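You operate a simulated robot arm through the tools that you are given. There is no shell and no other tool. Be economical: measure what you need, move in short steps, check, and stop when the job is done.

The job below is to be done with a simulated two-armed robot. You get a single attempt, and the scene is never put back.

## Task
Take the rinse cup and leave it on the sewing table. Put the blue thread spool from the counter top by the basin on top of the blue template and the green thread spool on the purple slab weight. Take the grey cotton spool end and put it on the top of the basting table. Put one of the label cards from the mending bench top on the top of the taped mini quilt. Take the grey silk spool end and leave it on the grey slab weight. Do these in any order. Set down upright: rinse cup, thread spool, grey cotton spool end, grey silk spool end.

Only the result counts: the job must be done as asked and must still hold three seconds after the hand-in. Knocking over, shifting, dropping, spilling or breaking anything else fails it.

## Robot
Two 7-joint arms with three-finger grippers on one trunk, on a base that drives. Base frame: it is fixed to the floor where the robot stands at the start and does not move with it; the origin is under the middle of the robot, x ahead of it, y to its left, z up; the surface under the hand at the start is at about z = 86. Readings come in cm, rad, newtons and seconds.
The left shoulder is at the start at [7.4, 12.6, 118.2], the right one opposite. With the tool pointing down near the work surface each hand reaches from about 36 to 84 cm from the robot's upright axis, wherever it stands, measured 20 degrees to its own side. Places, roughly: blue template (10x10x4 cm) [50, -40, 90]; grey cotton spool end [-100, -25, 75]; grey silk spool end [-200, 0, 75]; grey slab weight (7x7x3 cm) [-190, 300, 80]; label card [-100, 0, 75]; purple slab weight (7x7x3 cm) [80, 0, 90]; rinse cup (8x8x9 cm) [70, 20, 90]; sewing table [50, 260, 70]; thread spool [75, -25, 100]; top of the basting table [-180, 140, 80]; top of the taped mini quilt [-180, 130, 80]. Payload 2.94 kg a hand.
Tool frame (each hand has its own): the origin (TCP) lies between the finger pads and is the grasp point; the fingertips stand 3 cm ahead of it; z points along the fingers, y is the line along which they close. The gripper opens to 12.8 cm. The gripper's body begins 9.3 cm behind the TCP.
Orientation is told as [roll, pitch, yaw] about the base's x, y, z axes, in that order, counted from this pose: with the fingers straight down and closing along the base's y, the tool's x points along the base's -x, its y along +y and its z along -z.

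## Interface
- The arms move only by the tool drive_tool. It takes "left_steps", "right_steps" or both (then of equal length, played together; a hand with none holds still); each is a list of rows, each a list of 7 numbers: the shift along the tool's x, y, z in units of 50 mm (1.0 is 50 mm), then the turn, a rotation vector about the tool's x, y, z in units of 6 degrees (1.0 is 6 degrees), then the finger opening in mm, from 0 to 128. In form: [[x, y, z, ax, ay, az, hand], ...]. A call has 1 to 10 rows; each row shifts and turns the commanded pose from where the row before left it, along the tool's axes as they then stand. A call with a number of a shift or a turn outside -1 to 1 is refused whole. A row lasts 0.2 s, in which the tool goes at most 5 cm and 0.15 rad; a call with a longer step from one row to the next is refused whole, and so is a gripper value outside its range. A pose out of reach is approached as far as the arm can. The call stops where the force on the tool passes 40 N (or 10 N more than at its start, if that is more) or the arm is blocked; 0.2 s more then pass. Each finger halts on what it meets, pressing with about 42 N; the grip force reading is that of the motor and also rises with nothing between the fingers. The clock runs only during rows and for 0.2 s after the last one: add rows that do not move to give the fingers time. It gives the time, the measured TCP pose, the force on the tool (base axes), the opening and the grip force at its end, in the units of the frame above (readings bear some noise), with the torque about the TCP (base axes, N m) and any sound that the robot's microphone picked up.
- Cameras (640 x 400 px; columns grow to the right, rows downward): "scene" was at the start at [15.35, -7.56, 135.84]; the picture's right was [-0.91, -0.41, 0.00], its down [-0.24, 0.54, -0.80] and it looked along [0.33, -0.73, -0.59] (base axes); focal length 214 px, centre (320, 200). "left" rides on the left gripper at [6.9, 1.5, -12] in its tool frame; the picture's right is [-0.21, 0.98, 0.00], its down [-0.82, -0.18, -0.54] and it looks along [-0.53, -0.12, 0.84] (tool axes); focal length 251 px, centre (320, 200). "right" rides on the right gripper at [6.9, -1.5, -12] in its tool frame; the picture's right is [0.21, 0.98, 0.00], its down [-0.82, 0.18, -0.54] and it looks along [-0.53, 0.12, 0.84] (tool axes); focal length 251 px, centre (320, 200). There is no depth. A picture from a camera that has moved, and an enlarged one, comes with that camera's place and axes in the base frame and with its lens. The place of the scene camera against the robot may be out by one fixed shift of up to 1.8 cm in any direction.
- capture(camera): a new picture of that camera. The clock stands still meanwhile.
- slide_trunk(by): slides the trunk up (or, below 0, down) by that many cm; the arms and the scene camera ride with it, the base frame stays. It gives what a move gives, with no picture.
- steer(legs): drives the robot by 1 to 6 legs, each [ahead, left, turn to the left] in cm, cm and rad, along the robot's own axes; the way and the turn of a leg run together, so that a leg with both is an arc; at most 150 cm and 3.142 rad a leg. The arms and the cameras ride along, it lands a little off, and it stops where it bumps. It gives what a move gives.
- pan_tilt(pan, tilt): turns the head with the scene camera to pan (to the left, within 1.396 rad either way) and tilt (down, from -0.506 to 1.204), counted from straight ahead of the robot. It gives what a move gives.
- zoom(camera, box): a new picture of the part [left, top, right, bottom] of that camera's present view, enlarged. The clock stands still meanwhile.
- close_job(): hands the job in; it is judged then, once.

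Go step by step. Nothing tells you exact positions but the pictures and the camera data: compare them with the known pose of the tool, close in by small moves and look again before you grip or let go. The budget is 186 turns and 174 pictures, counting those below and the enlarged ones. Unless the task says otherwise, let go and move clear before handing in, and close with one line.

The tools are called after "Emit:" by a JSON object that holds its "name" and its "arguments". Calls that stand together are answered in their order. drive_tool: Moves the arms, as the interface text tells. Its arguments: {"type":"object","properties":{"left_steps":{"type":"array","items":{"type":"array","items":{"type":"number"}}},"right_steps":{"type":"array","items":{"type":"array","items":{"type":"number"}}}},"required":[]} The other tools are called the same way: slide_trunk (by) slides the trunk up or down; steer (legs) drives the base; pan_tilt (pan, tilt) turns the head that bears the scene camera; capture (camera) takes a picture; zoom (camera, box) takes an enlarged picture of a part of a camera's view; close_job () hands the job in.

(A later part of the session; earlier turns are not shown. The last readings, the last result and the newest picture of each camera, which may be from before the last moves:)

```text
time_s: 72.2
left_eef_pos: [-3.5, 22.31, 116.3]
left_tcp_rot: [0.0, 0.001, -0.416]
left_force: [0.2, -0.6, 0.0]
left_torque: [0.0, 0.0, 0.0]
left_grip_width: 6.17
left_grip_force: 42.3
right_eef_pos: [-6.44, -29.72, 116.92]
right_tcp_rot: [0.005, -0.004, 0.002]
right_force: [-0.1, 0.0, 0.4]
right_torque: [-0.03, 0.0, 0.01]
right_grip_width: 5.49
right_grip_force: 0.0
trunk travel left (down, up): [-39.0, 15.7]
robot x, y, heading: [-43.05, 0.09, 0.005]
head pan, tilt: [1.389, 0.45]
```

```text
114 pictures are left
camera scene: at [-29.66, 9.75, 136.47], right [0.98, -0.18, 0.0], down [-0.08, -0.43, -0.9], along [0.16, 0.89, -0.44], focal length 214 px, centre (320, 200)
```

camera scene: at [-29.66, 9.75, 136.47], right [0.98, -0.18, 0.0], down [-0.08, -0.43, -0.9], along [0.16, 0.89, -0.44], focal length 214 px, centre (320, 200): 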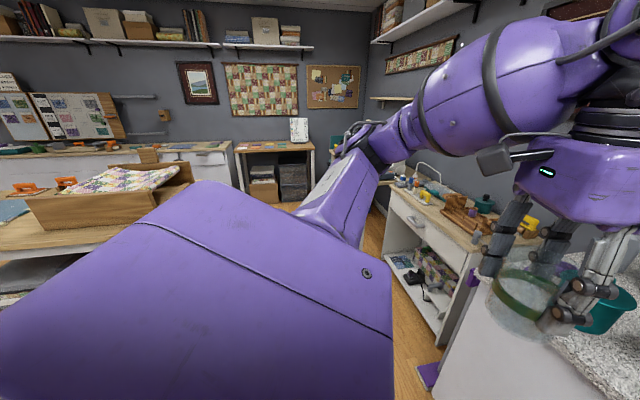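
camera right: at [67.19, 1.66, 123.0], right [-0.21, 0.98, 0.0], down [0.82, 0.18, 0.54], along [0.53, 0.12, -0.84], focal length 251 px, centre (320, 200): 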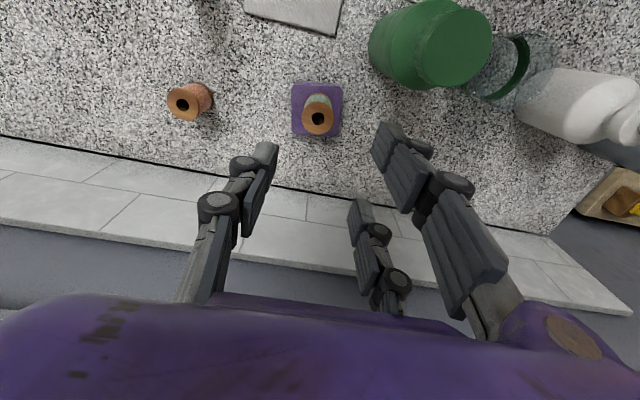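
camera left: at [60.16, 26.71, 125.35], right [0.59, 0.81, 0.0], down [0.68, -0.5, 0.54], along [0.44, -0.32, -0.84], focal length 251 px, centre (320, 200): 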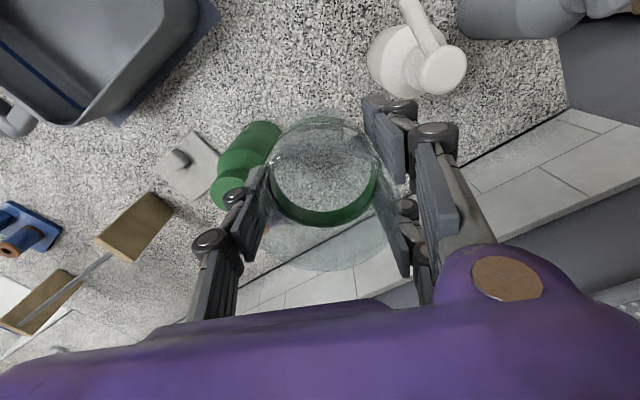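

I need a clear view toward the sewing table, so I'm turning the base left 90° on the spot; the hands are above table height.

Emit:
{"name": "steer", "arguments": {"legs": [[0, 0, 1.5708]]}}

Emit:
{"name": "pan_tilt", "arguments": {"pan": 0.0, "tilt": 0.5}}

Emit:
{"name": "capture", "arguments": {"camera": "scene"}}

Emit:
{"name": "pan_tilt", "arguments": {"pan": 1.2, "tilt": 0.6}}

Emit:
{"name": "capture", "arguments": {"camera": "scene"}}

```text
time_s: 76.5
left_eef_pos: [-65.77, 40.05, 116.3]
left_tcp_rot: [-0.001, -0.001, 1.165]
left_force: [0.1, 0.2, -1.4]
left_torque: [-0.01, -0.01, 0.01]
left_grip_width: 6.16
left_grip_force: 42.1
right_eef_pos: [-13.88, 37.57, 116.88]
right_tcp_rot: [0.003, -0.004, 1.583]
right_force: [-1.0, -0.3, 0.6]
right_torque: [0.01, 0.01, 0.0]
right_grip_width: 5.47
right_grip_force: 0.0
trunk travel left (down, up): [-39.0, 15.7]
robot x, y, heading: [-43.53, 0.1, 1.584]
head pan, tilt: [1.389, 0.45]
```

```text
time_s: 78.0
left_eef_pos: [-65.85, 39.88, 116.48]
left_tcp_rot: [-0.001, 0.001, 1.165]
left_force: [1.0, 0.4, -0.6]
left_torque: [-0.02, 0.03, 0.0]
left_grip_width: 6.14
left_grip_force: 41.4
right_eef_pos: [-13.89, 37.6, 116.86]
right_tcp_rot: [0.003, -0.005, 1.583]
right_force: [0.9, -0.2, 0.3]
right_torque: [-0.01, 0.0, 0.03]
right_grip_width: 5.52
right_grip_force: 0.0
trunk travel left (down, up): [-39.0, 15.7]
robot x, y, heading: [-43.55, 0.24, 1.586]
head pan, tilt: [0.0, 0.499]
```

```text
113 pictures are left
camera scene: at [-42.99, 21.14, 136.02], right [1.0, 0.02, 0.0], down [0.01, -0.48, -0.88], along [-0.01, 0.88, -0.48], focal length 214 px, centre (320, 200)
```

scene: 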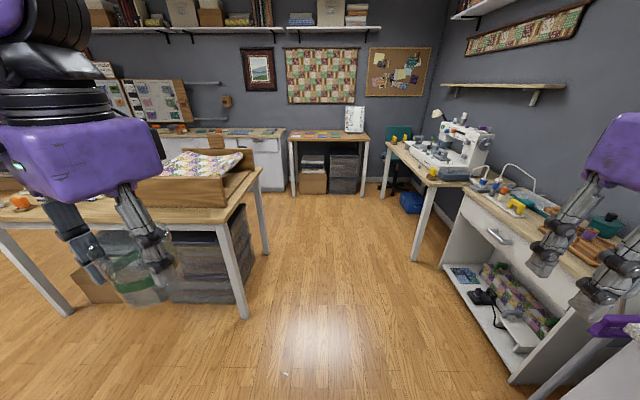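

```text
time_s: 79.4
left_eef_pos: [-65.84, 40.0, 116.26]
left_tcp_rot: [0.0, 0.001, 1.167]
left_force: [-0.5, 0.5, -0.6]
left_torque: [-0.01, -0.03, 0.01]
left_grip_width: 6.17
left_grip_force: 42.5
right_eef_pos: [-13.77, 37.59, 116.89]
right_tcp_rot: [0.004, -0.007, 1.583]
right_force: [-0.5, -0.1, 0.2]
right_torque: [-0.02, -0.02, 0.03]
right_grip_width: 5.5
right_grip_force: 0.0
trunk travel left (down, up): [-39.0, 15.7]
robot x, y, heading: [-43.3, 0.13, 1.585]
head pan, tilt: [1.201, 0.6]
```

```text
112 pictures are left
camera scene: at [-51.13, 15.12, 135.11], right [0.35, 0.94, 0.0], down [0.53, -0.2, -0.83], along [-0.77, 0.29, -0.56], focal length 214 px, centre (320, 200)
```

scene: 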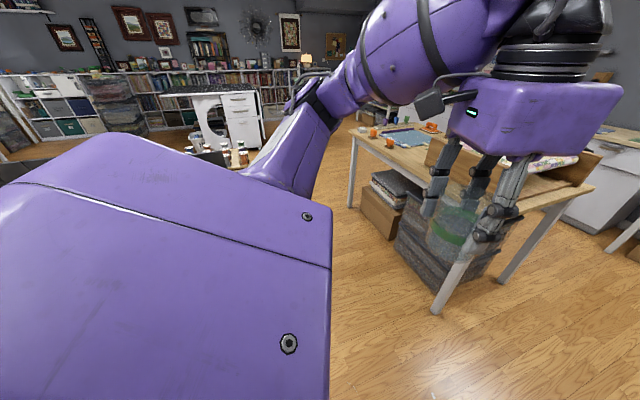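

The sewing table is at the right rear: its left edge is at x≈35 and it spans y≈165–285. The aisle is free, so I'm driving ahead.

Emit:
{"name": "steer", "arguments": {"legs": [[140, 0, 0], [60, -10, 0]]}}

Emit:
{"name": "pan_tilt", "arguments": {"pan": -1.2, "tilt": 0.7}}

Emit:
{"name": "capture", "arguments": {"camera": "scene"}}

```text
time_s: 89.4
left_eef_pos: [-65.44, 238.27, 116.33]
left_tcp_rot: [0.001, 0.001, 1.205]
left_force: [0.3, -0.2, -0.1]
left_torque: [0.02, 0.0, -0.05]
left_grip_width: 6.13
left_grip_force: 42.0
right_eef_pos: [-13.16, 237.76, 116.84]
right_tcp_rot: [0.004, -0.004, 1.621]
right_force: [0.4, 0.4, 0.3]
right_torque: [0.02, -0.05, 0.0]
right_grip_width: 5.49
right_grip_force: 0.1
trunk travel left (down, up): [-39.0, 15.7]
robot x, y, heading: [-41.26, 199.36, 1.622]
head pan, tilt: [1.201, 0.6]
```

```text
time_s: 91.6
left_eef_pos: [-65.37, 238.11, 116.33]
left_tcp_rot: [0.0, 0.001, 1.204]
left_force: [-0.6, 0.9, -0.9]
left_torque: [0.01, 0.02, -0.01]
left_grip_width: 6.11
left_grip_force: 42.5
right_eef_pos: [-13.32, 237.79, 116.91]
right_tcp_rot: [0.004, -0.005, 1.622]
right_force: [0.3, -0.2, -1.0]
right_torque: [-0.02, 0.01, 0.03]
right_grip_width: 5.51
right_grip_force: 0.0
trunk travel left (down, up): [-39.0, 15.7]
robot x, y, heading: [-41.44, 199.12, 1.62]
head pan, tilt: [-1.201, 0.7]
```

```text
111 pictures are left
camera scene: at [-33.58, 214.61, 134.25], right [0.41, -0.91, 0.0], down [-0.59, -0.26, -0.76], along [0.7, 0.31, -0.64], focal length 214 px, centre (320, 200)
```

scene: 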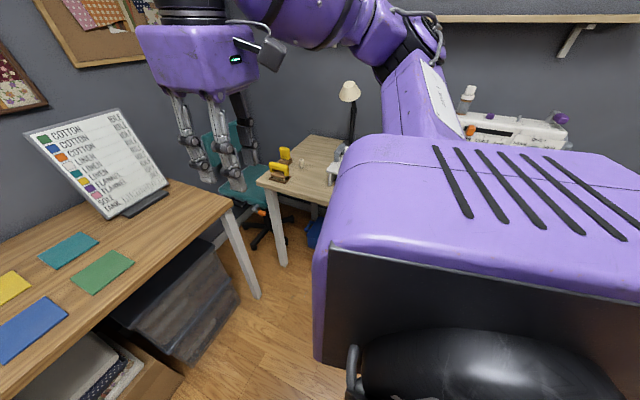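

I'm turning right to face the sewing table.

Emit:
{"name": "steer", "arguments": {"legs": [[0, 0, -1.62]]}}

Emit:
{"name": "pan_tilt", "arguments": {"pan": 0.15, "tilt": 0.65}}

Emit:
{"name": "capture", "arguments": {"camera": "scene"}}

```text
time_s: 95.9
left_eef_pos: [-1.89, 222.09, 116.35]
left_tcp_rot: [0.0, -0.001, -0.396]
left_force: [0.5, -0.3, -0.6]
left_torque: [-0.02, 0.01, -0.01]
left_grip_width: 6.14
left_grip_force: 41.8
right_eef_pos: [-3.84, 170.04, 116.91]
right_tcp_rot: [0.005, -0.004, 0.019]
right_force: [-0.4, 0.9, 0.3]
right_torque: [-0.01, 0.0, 0.01]
right_grip_width: 5.51
right_grip_force: 0.2
trunk travel left (down, up): [-39.0, 15.7]
robot x, y, heading: [-41.41, 199.11, 0.023]
head pan, tilt: [-1.201, 0.7]
```

```text
time_s: 97.4
left_eef_pos: [-1.84, 222.02, 116.23]
left_tcp_rot: [0.0, -0.001, -0.396]
left_force: [-0.1, 0.0, -1.8]
left_torque: [0.0, -0.02, -0.02]
left_grip_width: 6.15
left_grip_force: 41.8
right_eef_pos: [-3.89, 170.03, 116.86]
right_tcp_rot: [0.002, -0.007, 0.019]
right_force: [1.0, 0.1, -1.0]
right_torque: [-0.04, 0.02, 0.01]
right_grip_width: 5.5
right_grip_force: 0.1
trunk travel left (down, up): [-39.0, 15.7]
robot x, y, heading: [-41.74, 199.45, 0.021]
head pan, tilt: [0.15, 0.649]
```

```text
110 pictures are left
camera scene: at [-20.79, 201.49, 134.68], right [0.17, -0.99, 0.0], down [-0.6, -0.1, -0.8], along [0.78, 0.14, -0.6], focal length 214 px, centre (320, 200)
```

scene: 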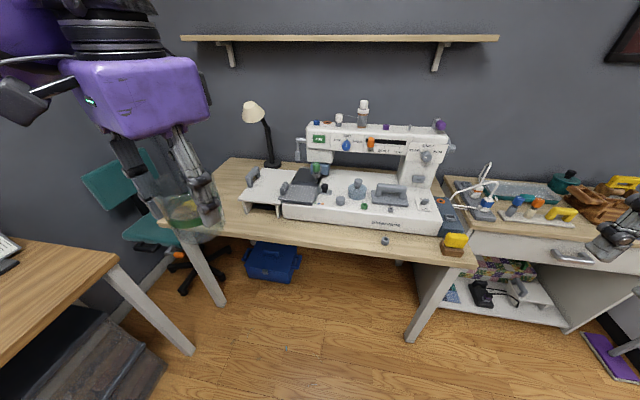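

There's a free strip along the front of the sewing table around (41, 243). I'm driving closer so the left arm can reach it.

Emit:
{"name": "steer", "arguments": {"legs": [[0, 23, -0.02], [29, 0, 0]]}}

Emit:
{"name": "capture", "arguments": {"camera": "scene"}}

Emit:
{"name": "capture", "arguments": {"camera": "left"}}

```text
time_s: 101.6
left_eef_pos: [26.94, 244.25, 116.43]
left_tcp_rot: [0.0, -0.001, -0.416]
left_force: [0.4, -0.1, -1.5]
left_torque: [-0.01, 0.01, 0.0]
left_grip_width: 6.12
left_grip_force: 42.1
right_eef_pos: [23.76, 192.43, 116.92]
right_tcp_rot: [0.003, -0.005, 0.0]
right_force: [0.8, -0.4, 0.3]
right_torque: [-0.01, 0.01, 0.02]
right_grip_width: 5.51
right_grip_force: 0.0
trunk travel left (down, up): [-39.0, 15.7]
robot x, y, heading: [-13.25, 222.66, 0.005]
head pan, tilt: [0.15, 0.649]
```

```text
109 pictures are left
camera scene: at [7.6, 224.21, 134.69], right [0.15, -0.99, 0.0], down [-0.6, -0.09, -0.8], along [0.79, 0.12, -0.6], focal length 214 px, centre (320, 200)
```

scene: 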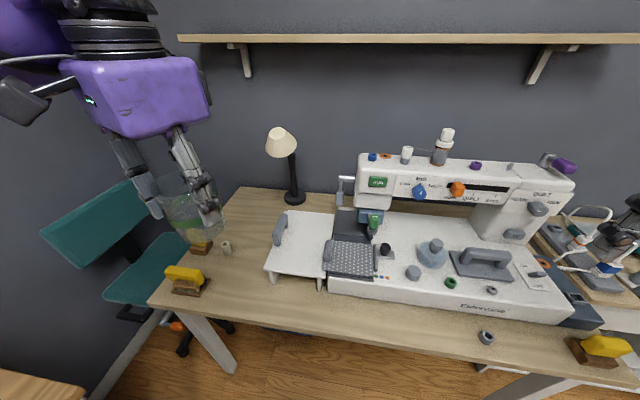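

```text
108 pictures are left
camera left: at [21.19, 248.59, 128.29], right [0.59, 0.81, 0.0], down [0.68, -0.5, 0.54], along [0.44, -0.32, -0.84], focal length 251 px, centre (320, 200)
```

left: 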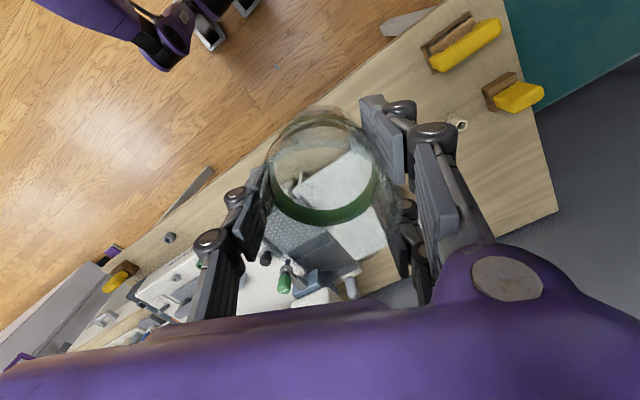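

The best free spot is near (42, 257), left of the machine's extension bed. I'm moving the cup over it.

Emit:
{"name": "drive_tool", "arguments": {"left_steps": [[-0.15, 0.3, 0, 0, 0, 0, 60], [-0.3, 0.6, 0, 0, 0, 0, 60], [-0.3, 0.6, 0, 0, 0, 0, 60], [-0.3, 0.6, 0, 0, 0, 0, 60], [-0.3, 0.6, 0, 0, 0, 0, 60], [-0.25, 0.55, 0, 0, 0, 0, 60], [-0.12, 0.29, 0, 0, 0, 0, 60], [0, 0, 0, 0, 0, 0, 60]]}}

Emit:
{"name": "capture", "arguments": {"camera": "left"}}

Emit:
{"name": "capture", "arguments": {"camera": "scene"}}

```text
time_s: 103.4
left_eef_pos: [41.85, 257.12, 116.38]
left_tcp_rot: [0.0, 0.002, -0.418]
left_force: [0.3, 0.1, -0.6]
left_torque: [0.01, 0.0, -0.03]
left_grip_width: 6.15
left_grip_force: 42.0
right_eef_pos: [23.84, 192.34, 116.89]
right_tcp_rot: [0.003, -0.004, -0.001]
right_force: [-0.8, -0.1, -0.5]
right_torque: [0.01, -0.01, -0.01]
right_grip_width: 5.5
right_grip_force: 0.0
trunk travel left (down, up): [-39.0, 15.7]
robot x, y, heading: [-12.87, 222.48, 0.003]
head pan, tilt: [0.15, 0.649]
```

```text
107 pictures are left
camera left: at [36.09, 261.35, 128.33], right [0.59, 0.81, 0.0], down [0.68, -0.5, 0.54], along [0.44, -0.32, -0.84], focal length 251 px, centre (320, 200)
```

left: 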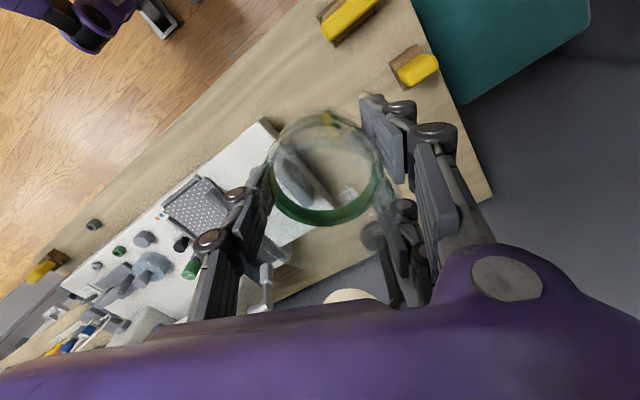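

```text
106 pictures are left
camera scene: at [7.58, 224.2, 134.69], right [0.15, -0.99, 0.0], down [-0.6, -0.09, -0.8], along [0.79, 0.12, -0.6], focal length 214 px, centre (320, 200)
```

scene: 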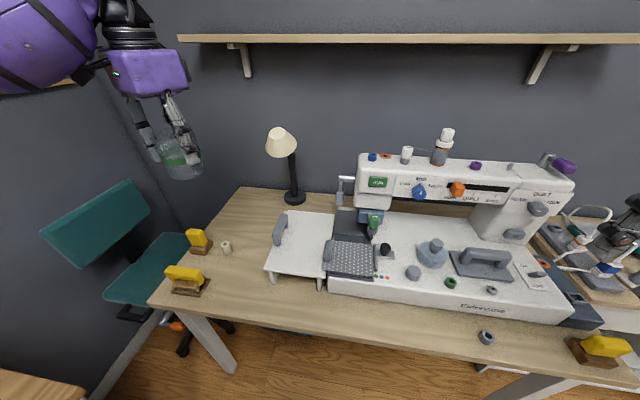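

Clear spot confirmed at about (43, 255). I'm lowering most of the way.

Emit:
{"name": "drive_tool", "arguments": {"left_steps": [[-0.34, -0.29, 0.2, 0, 0, 0, 60], [0, 0, 0.6, 0, 0, 0, 60], [0, 0, 0.8, 0, 0, 0, 60], [0, 0, 0.8, 0, 0, 0, 60], [0, 0, 0.8, 0, 0, 0, 60], [0, 0, 0.8, 0, 0, 0, 60], [0, 0, 0.8, 0, 0, 0, 60], [0, 0, 0.8, 0, 0, 0, 60], [0, 0, 0.4, 0, 0, 0, 60], [0, 0, 0, 0, 0, 0, 60]]}}

Emit:
{"name": "capture", "arguments": {"camera": "scene"}}

Emit:
{"name": "capture", "arguments": {"camera": "left"}}

```text
time_s: 105.6
left_eef_pos: [42.84, 255.23, 86.28]
left_tcp_rot: [0.001, 0.0, -0.419]
left_force: [-0.1, -0.5, -0.7]
left_torque: [0.01, -0.01, 0.03]
left_grip_width: 6.12
left_grip_force: 42.0
right_eef_pos: [23.8, 192.38, 116.97]
right_tcp_rot: [0.002, -0.005, -0.001]
right_force: [-0.4, -0.2, -1.0]
right_torque: [-0.03, -0.01, 0.01]
right_grip_width: 5.49
right_grip_force: 0.0
trunk travel left (down, up): [-39.0, 15.7]
robot x, y, heading: [-13.34, 222.58, -0.002]
head pan, tilt: [0.15, 0.649]
```

```text
105 pictures are left
camera scene: at [7.59, 224.2, 134.69], right [0.15, -0.99, 0.0], down [-0.6, -0.09, -0.8], along [0.79, 0.12, -0.6], focal length 214 px, centre (320, 200)
```

scene: 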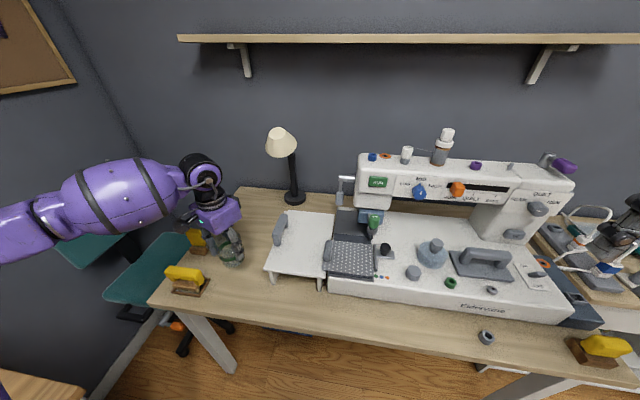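

```text
104 pictures are left
camera left: at [37.11, 259.41, 98.26], right [0.59, 0.81, 0.0], down [0.68, -0.5, 0.54], along [0.44, -0.32, -0.84], focal length 251 px, centre (320, 200)
```

left: 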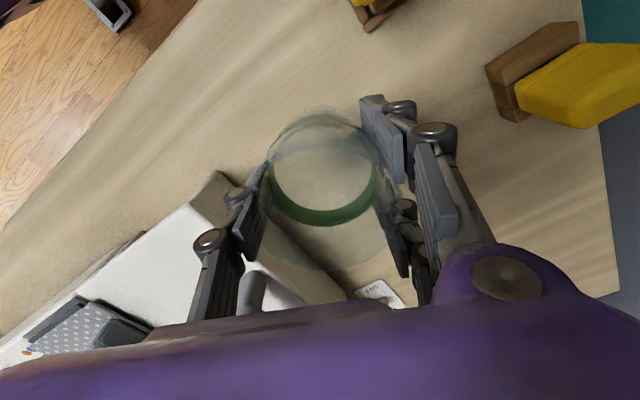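

All clear below. I'm lowering further, then inching to contact.

Emit:
{"name": "drive_tool", "arguments": {"left_steps": [[0, 0, 0.4, 0, 0, 0, 60], [0, 0, 0.4, 0, 0, 0, 60], [0, 0, 0.2, 0, 0, 0, 60], [0, 0, 0, 0, 0, 0, 60]]}}

Emit:
{"name": "drive_tool", "arguments": {"left_steps": [[0, 0, 0.08, 0, 0, 0, 60], [0, 0, 0.08, 0, 0, 0, 60], [0, 0, 0, 0, 0, 0, 60]]}}

Emit:
{"name": "zoom", "arguments": {"camera": "scene", "box": [150, 180, 310, 320]}}

```text
time_s: 106.6
left_eef_pos: [42.9, 255.13, 81.23]
left_tcp_rot: [-0.001, 0.0, -0.418]
left_force: [0.2, -0.4, -1.5]
left_torque: [0.02, -0.02, -0.03]
left_grip_width: 6.15
left_grip_force: 41.7
right_eef_pos: [23.89, 192.51, 116.95]
right_tcp_rot: [0.003, -0.005, 0.001]
right_force: [-0.4, 0.1, 0.1]
right_torque: [-0.01, -0.03, -0.01]
right_grip_width: 5.5
right_grip_force: 0.1
trunk travel left (down, up): [-39.0, 15.7]
robot x, y, heading: [-13.14, 222.79, 0.005]
head pan, tilt: [0.15, 0.649]
```

```text
time_s: 107.4
left_eef_pos: [43.11, 255.07, 80.55]
left_tcp_rot: [-0.001, -0.001, -0.417]
left_force: [0.8, -0.2, -0.8]
left_torque: [0.01, 0.0, 0.0]
left_grip_width: 6.11
left_grip_force: 41.6
right_eef_pos: [23.76, 192.44, 116.94]
right_tcp_rot: [0.003, -0.004, 0.001]
right_force: [-0.2, -0.8, 1.1]
right_torque: [0.01, 0.0, 0.02]
right_grip_width: 5.48
right_grip_force: 0.1
trunk travel left (down, up): [-39.0, 15.7]
robot x, y, heading: [-13.02, 222.51, -0.005]
head pan, tilt: [0.15, 0.649]
```

```text
2.86 times, centred on (230, 250) of scene
camera zoom: at [7.6, 224.21, 134.68], right [0.15, -0.99, 0.0], down [-0.6, -0.09, -0.8], along [0.79, 0.12, -0.6], focal length 613 px, centre (577, 57)
```

zoom: 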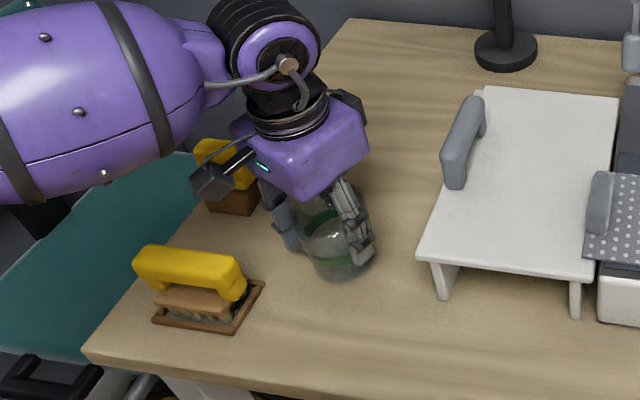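

Emit:
{"name": "drive_tool", "arguments": {"left_steps": [[0, 0, 0.08, 0, 0, 0, 60], [0, 0, 0.06, 0, 0, 0, 60], [0, 0, 0, 0, 0, 0, 60]]}}

Emit:
{"name": "drive_tool", "arguments": {"left_steps": [[0, 0, 0.06, 0, 0, 0, 60], [0, 0, 0.06, 0, 0, 0, 60], [0, 0, 0, 0, 0, 0, 60]]}}

Emit:
{"name": "drive_tool", "arguments": {"left_steps": [[0, 0, 0.06, 0, 0, 0, 60], [0, 0, 0.06, 0, 0, 0, 60], [0, 0, 0, 0, 0, 0, 60]]}}

```text
time_s: 108.2
left_eef_pos: [42.92, 254.99, 80.04]
left_tcp_rot: [0.002, -0.002, -0.417]
left_force: [-1.5, 1.3, 13.3]
left_torque: [-0.1, 0.34, -0.05]
left_grip_width: 6.17
left_grip_force: 42.2
right_eef_pos: [23.76, 192.46, 116.97]
right_tcp_rot: [0.003, -0.007, -0.002]
right_force: [0.4, -0.2, -0.7]
right_torque: [0.0, -0.02, 0.0]
right_grip_width: 5.48
right_grip_force: 0.0
trunk travel left (down, up): [-39.0, 15.7]
robot x, y, heading: [-13.37, 222.35, -0.002]
head pan, tilt: [0.15, 0.649]
```

```text
time_s: 109.0
left_eef_pos: [43.14, 255.02, 79.54]
left_tcp_rot: [0.003, -0.008, -0.416]
left_force: [2.6, 5.2, 34.5]
left_torque: [0.03, -0.06, 0.05]
left_grip_width: 6.18
left_grip_force: 42.2
right_eef_pos: [23.6, 192.43, 117.0]
right_tcp_rot: [0.004, -0.007, 0.001]
right_force: [0.4, -0.5, 0.4]
right_torque: [0.02, -0.03, -0.01]
right_grip_width: 5.5
right_grip_force: 0.1
trunk travel left (down, up): [-39.0, 15.7]
robot x, y, heading: [-13.47, 222.31, -0.0]
head pan, tilt: [0.15, 0.649]
```

```text
time_s: 109.8
left_eef_pos: [42.89, 254.96, 78.9]
left_tcp_rot: [0.001, -0.006, -0.417]
left_force: [4.7, 7.4, 32.8]
left_torque: [-0.02, -0.09, 0.09]
left_grip_width: 6.12
left_grip_force: 41.9
right_eef_pos: [23.72, 192.46, 116.96]
right_tcp_rot: [0.002, -0.007, 0.001]
right_force: [0.2, -0.4, -1.0]
right_torque: [0.02, -0.03, 0.01]
right_grip_width: 5.5
right_grip_force: 0.1
trunk travel left (down, up): [-39.0, 15.7]
robot x, y, heading: [-13.19, 222.38, 0.004]
head pan, tilt: [0.15, 0.649]
```

Contact came on the first step, at about 13 N; the fingers have slipped slightly down the cup, which looks harmless. I'm opening and rising.

Emit:
{"name": "drive_tool", "arguments": {"left_steps": [[0, 0, -0.1, 0, 0, 0, 66], [0, 0, 0, 0, 0, 0, 76], [0, 0, 0, 0, 0, 0, 90], [0, 0, 0, 0, 0, 0, 95], [0, 0, -0.3, 0, 0, 0, 95], [0, 0, -0.8, 0, 0, 0, 95], [0, 0, -0.9, 0, 0, 0, 95], [0, 0, -0.9, 0, 0, 0, 95], [0, 0, -0.9, 0, 0, 0, 95], [0, 0, -0.9, 0, 0, 0, 95]]}}

Emit:
{"name": "zoom", "arguments": {"camera": "scene", "box": [150, 180, 310, 320]}}

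Emit:
{"name": "capture", "arguments": {"camera": "left"}}

```text
time_s: 112.0
left_eef_pos: [43.07, 255.06, 102.69]
left_tcp_rot: [-0.001, -0.001, -0.415]
left_force: [-0.5, -0.1, -0.3]
left_torque: [0.02, 0.0, -0.02]
left_grip_width: 9.49
left_grip_force: 0.0
right_eef_pos: [23.79, 192.33, 116.95]
right_tcp_rot: [0.004, -0.004, -0.001]
right_force: [0.6, 0.4, 0.2]
right_torque: [-0.01, -0.04, -0.05]
right_grip_width: 5.51
right_grip_force: 0.0
trunk travel left (down, up): [-39.0, 15.7]
robot x, y, heading: [-13.25, 222.51, 0.004]
head pan, tilt: [0.15, 0.649]
```

```text
2.86 times, centred on (230, 250) of scene
camera zoom: at [7.57, 224.16, 134.69], right [0.15, -0.99, 0.0], down [-0.6, -0.09, -0.8], along [0.79, 0.12, -0.6], focal length 613 px, centre (577, 57)
```

zoom: 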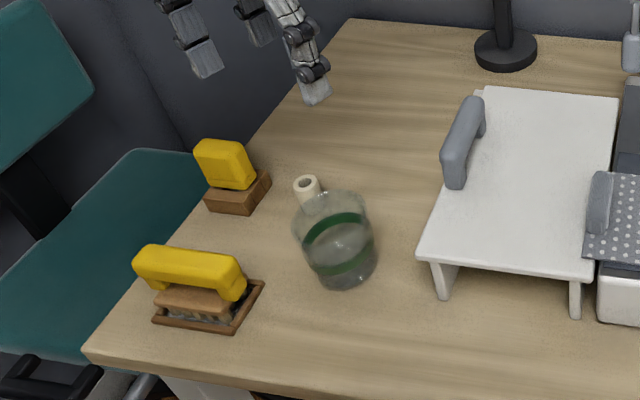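

```text
101 pictures are left
camera left: at [37.32, 259.34, 114.68], right [0.59, 0.81, 0.0], down [0.68, -0.5, 0.54], along [0.44, -0.32, -0.84], focal length 251 px, centre (320, 200)
```

left: 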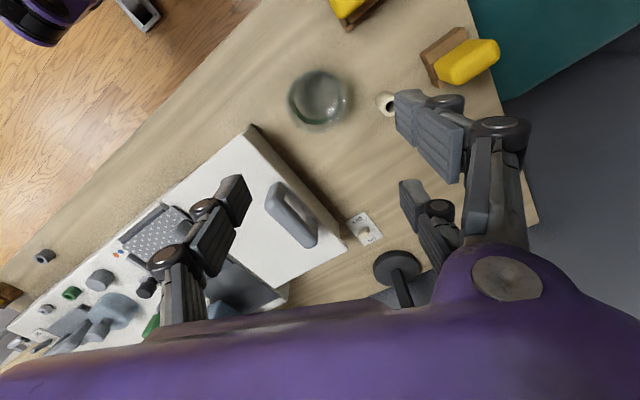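

The cup stands upright on the sewing table. I'm raising and retracting the left hand and straightening its yaw.

Emit:
{"name": "drive_tool", "arguments": {"left_steps": [[0, 0, -0.9, 0, 0, 0, 90], [0, 0, -0.9, 0, 0, 0, 90], [0.34, -0.55, -0.2, 0, 0, 0, 90], [0.34, -0.55, -0.2, 0, 0, 0, 90], [0.34, -0.55, -0.2, 0, 0, 0, 90], [0.34, -0.55, -0.2, 0, 0, 0, 90], [0.34, -0.55, 0, 0, 0, -1, 90], [0, 0, 0, 0, 0, -1, 90], [0, 0, 0, 0, 0, -1, 90], [0, 0, 0, 0, 0, -0.95, 90]]}}

Emit:
{"name": "steer", "arguments": {"legs": [[-32, 0, 0], [0, 0, 1.9]]}}

Emit:
{"name": "pan_tilt", "arguments": {"pan": 0.3, "tilt": 0.6}}

Emit:
{"name": "capture", "arguments": {"camera": "scene"}}

```text
time_s: 114.2
left_eef_pos: [29.38, 245.84, 115.66]
left_tcp_rot: [0.0, 0.001, -0.001]
left_force: [0.0, 0.3, 0.0]
left_torque: [0.01, -0.03, -0.01]
left_grip_width: 8.98
left_grip_force: 0.1
right_eef_pos: [23.94, 192.53, 116.9]
right_tcp_rot: [0.004, -0.006, 0.0]
right_force: [-0.6, 0.0, 0.5]
right_torque: [-0.02, 0.0, 0.01]
right_grip_width: 5.5
right_grip_force: 0.0
trunk travel left (down, up): [-39.0, 15.7]
robot x, y, heading: [-13.28, 222.39, 0.001]
head pan, tilt: [0.15, 0.649]
```

```text
time_s: 120.9
left_eef_pos: [-81.23, 255.46, 115.81]
left_tcp_rot: [-0.001, 0.0, 1.883]
left_force: [-0.9, -0.1, -0.9]
left_torque: [0.01, -0.01, 0.03]
left_grip_width: 9.0
left_grip_force: 0.0
right_eef_pos: [-28.58, 266.86, 116.82]
right_tcp_rot: [0.003, -0.005, 1.889]
right_force: [0.9, 0.5, 0.0]
right_torque: [0.0, 0.05, -0.01]
right_grip_width: 5.53
right_grip_force: 0.0
trunk travel left (down, up): [-39.0, 15.7]
robot x, y, heading: [-45.87, 222.51, 1.89]
head pan, tilt: [0.15, 0.649]
```

```text
time_s: 121.6
left_eef_pos: [-81.04, 255.46, 115.68]
left_tcp_rot: [0.0, 0.0, 1.885]
left_force: [-0.5, 0.2, 0.3]
left_torque: [0.01, -0.03, 0.0]
left_grip_width: 8.99
left_grip_force: 0.0
right_eef_pos: [-28.61, 266.78, 116.89]
right_tcp_rot: [0.003, -0.004, 1.889]
right_force: [-0.6, -0.3, 0.0]
right_torque: [-0.02, -0.02, 0.02]
right_grip_width: 5.51
right_grip_force: 0.1
trunk travel left (down, up): [-39.0, 15.7]
robot x, y, heading: [-45.47, 222.05, 1.89]
head pan, tilt: [0.3, 0.6]
```

```text
100 pictures are left
camera scene: at [-53.61, 240.78, 135.11], right [0.81, 0.58, 0.0], down [0.33, -0.46, -0.82], along [-0.48, 0.67, -0.57], focal length 214 px, centre (320, 200)
```

scene: 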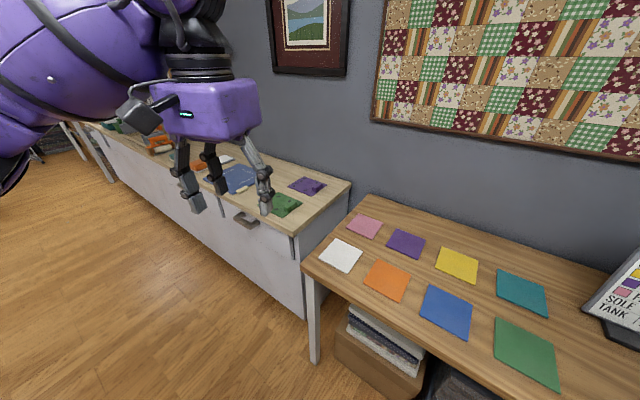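

I'll read the sign, since it may identify cotton and silk.

Emit:
{"name": "pan_tilt", "arguments": {"pan": -0.35, "tilt": 0.5}}

Emit:
{"name": "capture", "arguments": {"camera": "scene"}}

```text
time_s: 122.6
left_eef_pos: [-81.18, 255.49, 115.64]
left_tcp_rot: [0.001, 0.0, 1.885]
left_force: [-0.2, -0.1, 1.1]
left_torque: [-0.01, 0.01, 0.0]
left_grip_width: 9.01
left_grip_force: 0.2
right_eef_pos: [-28.6, 266.91, 116.98]
right_tcp_rot: [0.005, -0.004, 1.889]
right_force: [0.0, 0.1, 0.3]
right_torque: [0.0, -0.01, 0.02]
right_grip_width: 5.5
right_grip_force: 0.1
trunk travel left (down, up): [-39.0, 15.7]
robot x, y, heading: [-45.62, 222.01, 1.89]
head pan, tilt: [-0.351, 0.499]
```

```text
99 pictures are left
camera scene: at [-48.2, 242.68, 136.02], right [1.0, -0.03, 0.0], down [-0.01, -0.48, -0.88], along [0.03, 0.88, -0.48], focal length 214 px, centre (320, 200)
```

scene: 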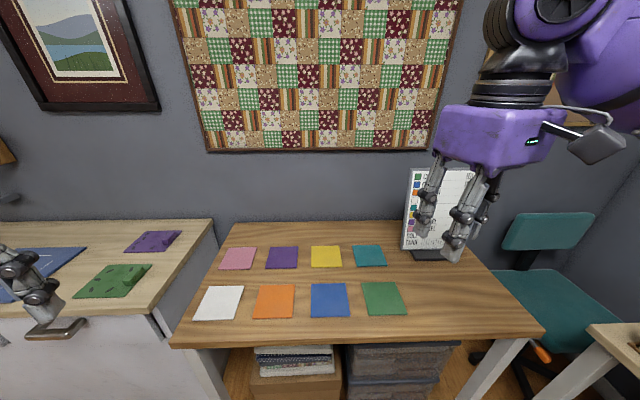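

Emit:
{"name": "zoom", "arguments": {"camera": "scene", "box": [400, 160, 480, 262]}}

```text
3.92 times, centred on (440, 211) of scene
camera zoom: at [-48.2, 242.68, 136.02], right [1.0, -0.03, 0.0], down [-0.01, -0.48, -0.88], along [0.03, 0.88, -0.48], focal length 841 px, centre (-151, 157)
```

zoom: 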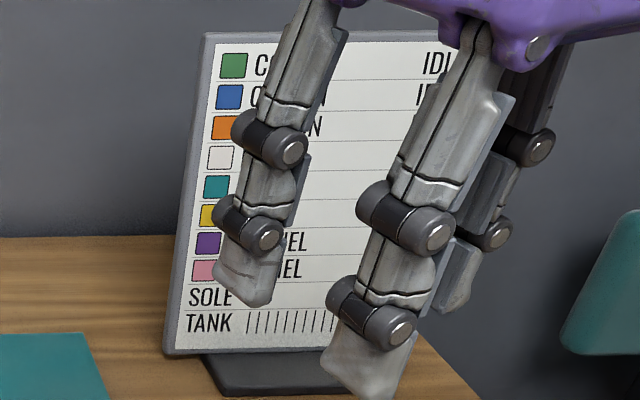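

The sign only lists iron settings, so it's not needed. I'm now heading back toward the mending bench near (-100, -10).

Emit:
{"name": "steer", "arguments": {"legs": [[0, 0, 2.82], [150, 0, 0]]}}

Emit:
{"name": "pan_tilt", "arguments": {"pan": -0.6, "tilt": 0.5}}

Emit:
{"name": "capture", "arguments": {"camera": "scene"}}

```text
time_s: 136.6
left_eef_pos: [-15.14, 33.4, 115.66]
left_tcp_rot: [-0.001, -0.002, -1.533]
left_force: [-0.6, -0.1, 0.7]
left_torque: [0.0, 0.0, 0.04]
left_grip_width: 8.97
left_grip_force: 0.0
right_eef_pos: [-68.89, 36.82, 116.78]
right_tcp_rot: [0.004, -0.006, -1.531]
right_force: [0.5, -0.4, 0.5]
right_torque: [-0.02, 0.02, 0.02]
right_grip_width: 5.53
right_grip_force: 0.0
trunk travel left (down, up): [-39.0, 15.7]
robot x, y, heading: [-40.45, 75.01, -1.53]
head pan, tilt: [-0.351, 0.499]
```

```text
time_s: 137.4
left_eef_pos: [-15.27, 33.3, 115.63]
left_tcp_rot: [-0.001, 0.0, -1.536]
left_force: [0.2, 0.0, -0.1]
left_torque: [-0.01, -0.01, -0.05]
left_grip_width: 9.0
left_grip_force: 0.1
right_eef_pos: [-68.89, 36.78, 116.97]
right_tcp_rot: [0.004, -0.006, -1.532]
right_force: [0.0, -0.9, -0.3]
right_torque: [0.0, 0.04, 0.0]
right_grip_width: 5.48
right_grip_force: 0.0
trunk travel left (down, up): [-39.0, 15.7]
robot x, y, heading: [-40.2, 74.93, -1.524]
head pan, tilt: [-0.6, 0.499]
```

```text
97 pictures are left
camera scene: at [-44.0, 56.22, 136.02], right [-0.85, 0.53, 0.0], down [0.25, 0.41, -0.88], along [-0.46, -0.75, -0.48], focal length 214 px, centre (320, 200)
```

scene: 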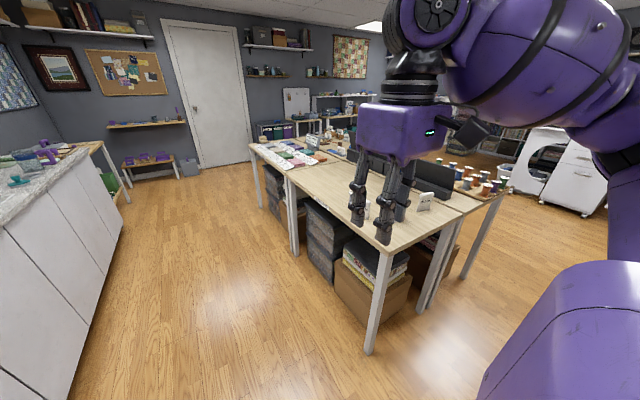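

The mending bench's front edge is at about x≈-103, with its near corner at y≈13. I'm driving alongside and turning to face it.

Emit:
{"name": "steer", "arguments": {"legs": [[78, 0, 0], [0, 0, -1.61], [18, 0, 0]]}}

Emit:
{"name": "pan_tilt", "arguments": {"pan": 0.0, "tilt": 0.65}}

Emit:
{"name": "capture", "arguments": {"camera": "scene"}}

```text
time_s: 146.7
left_eef_pos: [-97.64, -26.96, 115.68]
left_tcp_rot: [0.0, 0.001, 3.136]
left_force: [-0.6, 0.1, -0.7]
left_torque: [0.04, -0.03, -0.02]
left_grip_width: 9.01
left_grip_force: 0.1
right_eef_pos: [-91.92, 26.54, 116.8]
right_tcp_rot: [0.003, -0.006, 3.137]
right_force: [-1.0, 0.2, 0.1]
right_torque: [0.01, -0.03, 0.0]
right_grip_width: 5.51
right_grip_force: 0.0
trunk travel left (down, up): [-39.0, 15.7]
robot x, y, heading: [-54.93, -3.4, -3.141]
head pan, tilt: [-0.6, 0.499]
```

```text
time_s: 147.7
left_eef_pos: [-97.59, -27.13, 115.71]
left_tcp_rot: [0.0, 0.001, 3.136]
left_force: [0.7, 0.0, 0.0]
left_torque: [0.03, -0.02, -0.04]
left_grip_width: 8.99
left_grip_force: 0.0
right_eef_pos: [-92.01, 26.48, 116.93]
right_tcp_rot: [0.004, -0.006, 3.139]
right_force: [-0.3, -0.2, 0.0]
right_torque: [0.01, -0.01, -0.01]
right_grip_width: 5.51
right_grip_force: 0.1
trunk travel left (down, up): [-39.0, 15.7]
robot x, y, heading: [-54.64, -3.63, -3.14]
head pan, tilt: [0.0, 0.649]
```

```text
96 pictures are left
camera scene: at [-74.4, -3.13, 134.69], right [0.0, 1.0, 0.0], down [0.6, 0.0, -0.8], along [-0.8, 0.0, -0.6], focal length 214 px, centre (320, 200)
```

scene: 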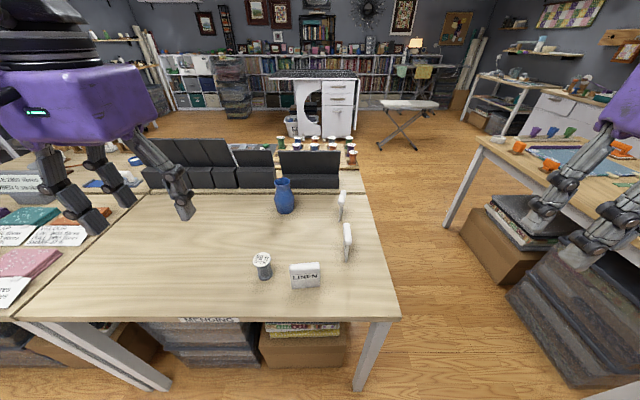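

I see a grey spool end, three label cards (one reads LINEN) and a blue vase. Zooming in.

Emit:
{"name": "zoom", "arguments": {"camera": "scene", "box": [220, 170, 400, 310]}}

Emit:
{"name": "zoom", "arguments": {"camera": "scene", "box": [220, 110, 400, 200]}}

Emit:
{"name": "capture", "arguments": {"camera": "left"}}

Emit:
{"name": "capture", "arguments": {"camera": "right"}}

```text
2.86 times, centred on (310, 240) of scene
camera zoom: at [-74.4, -3.13, 134.69], right [0.0, 1.0, 0.0], down [0.6, 0.0, -0.8], along [-0.8, 0.0, -0.6], focal length 613 px, centre (349, 86)
```

zoom: 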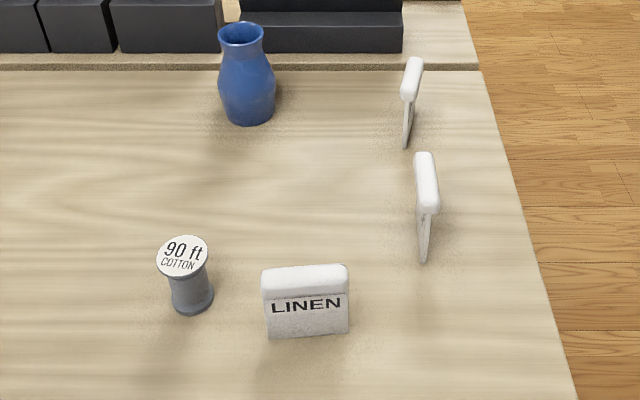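

```text
3.56 times, centred on (310, 155) of scene
camera zoom: at [-74.4, -3.13, 134.69], right [0.0, 1.0, 0.0], down [0.6, 0.0, -0.8], along [-0.8, 0.0, -0.6], focal length 763 px, centre (356, 360)
```

zoom: 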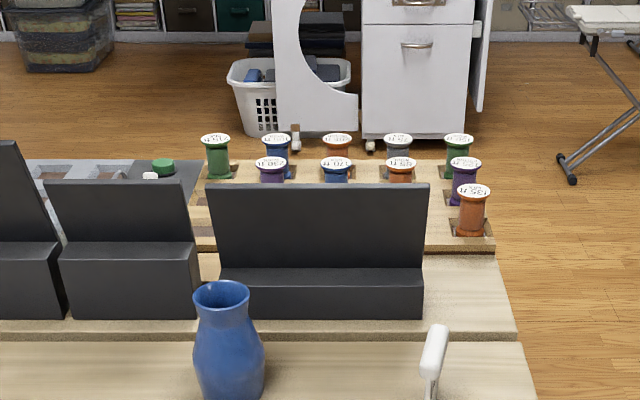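

```text
93 pictures are left
camera left: at [-90.75, -28.41, 127.65], right [-0.22, -0.98, 0.0], down [-0.82, 0.18, 0.54], along [-0.53, 0.12, -0.84], focal length 251 px, centre (320, 200)
```

left: 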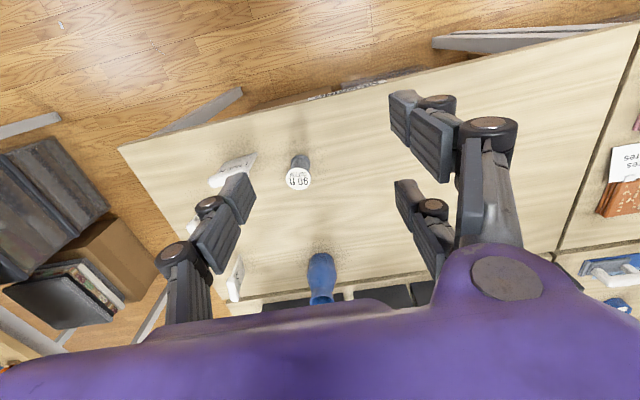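

```text
92 pictures are left
camera right: at [-85.02, 28.09, 128.94], right [0.21, -0.98, 0.0], down [-0.82, -0.18, 0.55], along [-0.53, -0.12, -0.84], focal length 251 px, centre (320, 200)
```

right: 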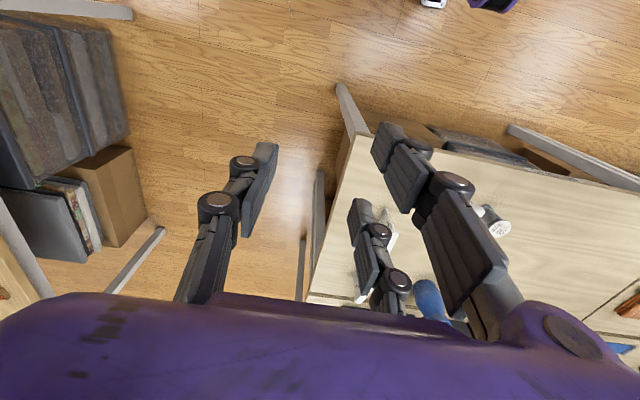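

The cotton spool ("90 ft COTTON") is at about (-113.4, -19). Card A at (-120, 5.5) stands edge-on. I'm moving the left hand over the cotton spool first.

Emit:
{"name": "drive_tool", "arguments": {"left_steps": [[-0.7, -0.36, 0.3, 0, 0, 0, 90], [-0.7, -0.36, 0.4, 0, 0, 0, 90], [-0.7, -0.36, 0.4, 0, 0, 0, 90], [-0.7, -0.36, 0.4, 0, 0, 0, 90], [-0.36, -0.16, 0.6, 0, 0, 0, 90], [0, 0, 0.8, 0, 0, 0, 90], [0, 0, 0.8, 0, 0, 0, 90], [0, 0, 0, 0, 0, 0, 90]]}}

Emit:
{"name": "capture", "arguments": {"camera": "left"}}

```text
time_s: 149.5
left_eef_pos: [-113.46, -18.78, 97.19]
left_tcp_rot: [0.0, -0.002, 3.135]
left_force: [-0.9, 0.3, -0.5]
left_torque: [0.03, 0.01, 0.03]
left_grip_width: 9.02
left_grip_force: 0.1
right_eef_pos: [-91.96, 26.54, 117.01]
right_tcp_rot: [0.004, -0.006, 3.141]
right_force: [1.1, 0.4, 0.2]
right_torque: [0.03, 0.07, 0.03]
right_grip_width: 5.52
right_grip_force: 0.1
trunk travel left (down, up): [-39.0, 15.7]
robot x, y, heading: [-54.98, -3.62, -3.145]
head pan, tilt: [0.0, 0.649]
```

```text
91 pictures are left
camera left: at [-106.66, -20.25, 109.17], right [-0.22, -0.98, 0.0], down [-0.82, 0.18, 0.54], along [-0.53, 0.12, -0.84], focal length 251 px, centre (320, 200)
```

left: 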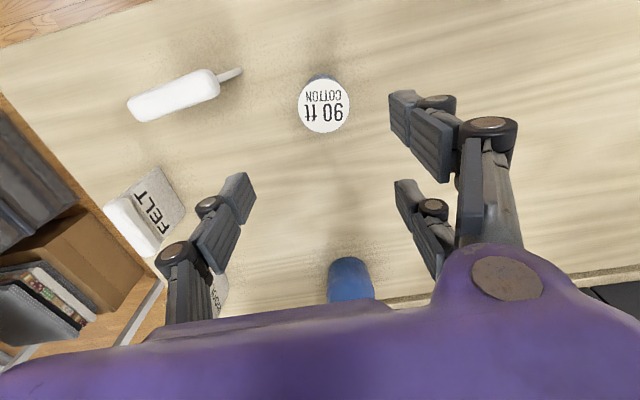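

The spool is at about (-111.6, -19.3). I'm refining and lowering a bit.

Emit:
{"name": "drive_tool", "arguments": {"left_steps": [[0.38, 0.1, 0.4, 0, 0, 0, 80], [0, 0, 0.8, 0, 0, 0, 80], [0, 0, 0, 0, 0, 0, 80]]}}

Emit:
{"name": "capture", "arguments": {"camera": "left"}}

Emit:
{"name": "zoom", "arguments": {"camera": "scene", "box": [180, 150, 380, 310]}}

```text
time_s: 150.3
left_eef_pos: [-111.65, -19.15, 91.19]
left_tcp_rot: [0.0, -0.003, 3.137]
left_force: [1.2, 0.5, 0.6]
left_torque: [0.0, 0.01, -0.02]
left_grip_width: 8.0
left_grip_force: 0.1
right_eef_pos: [-91.9, 26.49, 116.99]
right_tcp_rot: [0.003, -0.006, 3.14]
right_force: [0.0, 0.6, 0.1]
right_torque: [0.01, 0.02, 0.02]
right_grip_width: 5.51
right_grip_force: 0.0
trunk travel left (down, up): [-39.0, 15.7]
robot x, y, heading: [-55.06, -3.61, -3.141]
head pan, tilt: [0.0, 0.649]
```

```text
90 pictures are left
camera left: at [-104.73, -20.64, 103.14], right [-0.22, -0.98, 0.0], down [-0.82, 0.18, 0.54], along [-0.53, 0.12, -0.84], focal length 251 px, centre (320, 200)
```

left: 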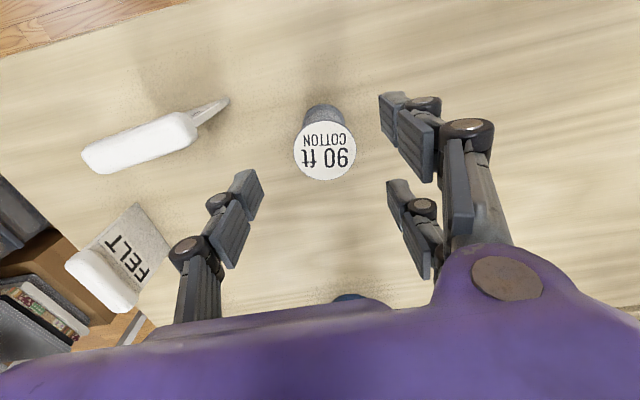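

```text
2.50 times, centred on (280, 230) of scene
camera zoom: at [-74.36, -3.14, 134.69], right [0.0, 1.0, 0.0], down [0.6, 0.0, -0.8], along [-0.8, 0.0, -0.6], focal length 536 px, centre (420, 125)
```

zoom: 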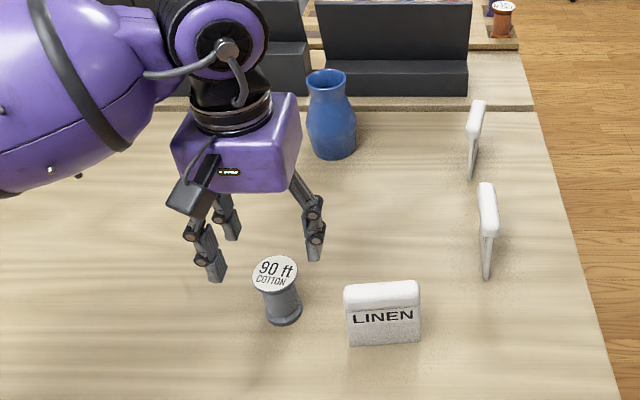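

Emit:
{"name": "drive_tool", "arguments": {"left_steps": [[0.0, 0.04, 0.6, 0, 0, 0, 80], [0, 0, 0.6, 0, 0, 0, 80], [0, 0, 0.4, 0, 0, 0, 80], [0, 0, 0, 0, 0, 0, 80]]}}

Emit:
{"name": "capture", "arguments": {"camera": "left"}}

Emit:
{"name": "zoom", "arguments": {"camera": "scene", "box": [180, 150, 380, 310]}}

```text
time_s: 151.3
left_eef_pos: [-111.65, -19.39, 83.28]
left_tcp_rot: [0.001, -0.003, 3.135]
left_force: [0.0, 1.1, 0.0]
left_torque: [0.03, 0.01, 0.02]
left_grip_width: 8.03
left_grip_force: 0.0
right_eef_pos: [-92.01, 26.46, 116.95]
right_tcp_rot: [0.004, -0.004, 3.141]
right_force: [-0.8, 0.2, 0.5]
right_torque: [0.01, 0.01, 0.02]
right_grip_width: 5.5
right_grip_force: 0.0
trunk travel left (down, up): [-39.0, 15.7]
robot x, y, heading: [-55.24, -3.46, -3.144]
head pan, tilt: [0.0, 0.649]
```

```text
88 pictures are left
camera left: at [-104.73, -20.89, 95.32], right [-0.22, -0.98, 0.0], down [-0.82, 0.18, 0.54], along [-0.53, 0.12, -0.84], focal length 251 px, centre (320, 200)
```

left: 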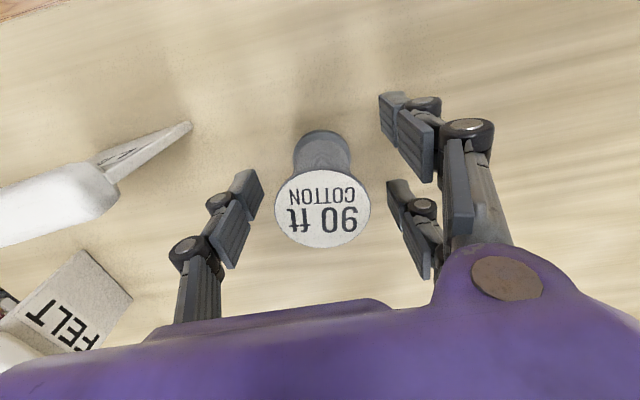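

```text
2.50 times, centred on (280, 230) of scene
camera zoom: at [-74.4, -3.13, 134.69], right [0.0, 1.0, 0.0], down [0.6, 0.0, -0.8], along [-0.8, 0.0, -0.6], focal length 536 px, centre (420, 125)
```

zoom: 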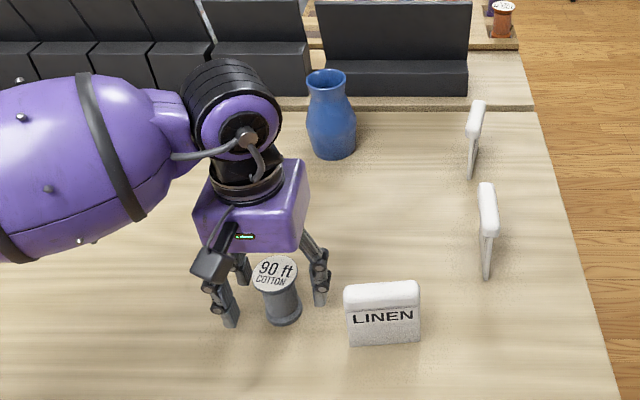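

Well aligned. I'm lowering to 80 and gripping.

Emit:
{"name": "drive_tool", "arguments": {"left_steps": [[0, 0, 0.35, 0, 0, 0, 80], [0, 0, 0.3, 0, 0, 0, 80], [0, 0, 0, 0, 0, 0, 70], [0, 0, 0, 0, 0, 0, 60], [0, 0, 0, 0, 0, 0, 50], [0, 0, 0, 0, 0, 0, 35], [0, 0, 0, 0, 0, 0, 30]]}}

Emit:
{"name": "capture", "arguments": {"camera": "left"}}

```text
time_s: 152.1
left_eef_pos: [-111.91, -19.97, 80.9]
left_tcp_rot: [0.007, -0.014, 3.143]
left_force: [2.1, -18.7, 39.1]
left_torque: [-0.21, -1.15, -0.59]
left_grip_width: 3.23
left_grip_force: 17.2
right_eef_pos: [-91.71, 26.37, 117.08]
right_tcp_rot: [0.004, -0.009, 3.139]
right_force: [-0.8, 0.5, -0.4]
right_torque: [-0.01, 0.05, 0.0]
right_grip_width: 5.48
right_grip_force: 0.0
trunk travel left (down, up): [-39.0, 15.7]
robot x, y, heading: [-54.75, -3.51, -3.137]
head pan, tilt: [0.0, 0.649]
stopped in row 4 (left hand): the force on the tool passed its limit at 44 N (the readings are from after the stop); the commanded pose is now the measured one
```

```text
86 pictures are left
camera left: at [-104.85, -21.4, 92.87], right [-0.22, -0.98, 0.01], down [-0.81, 0.19, 0.55], along [-0.54, 0.11, -0.83], focal length 251 px, centre (320, 200)
```

left: 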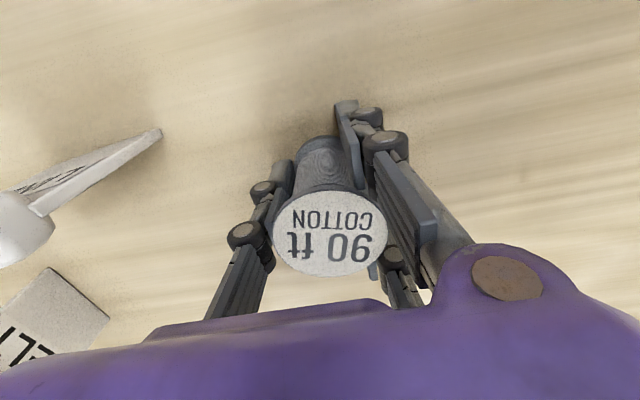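

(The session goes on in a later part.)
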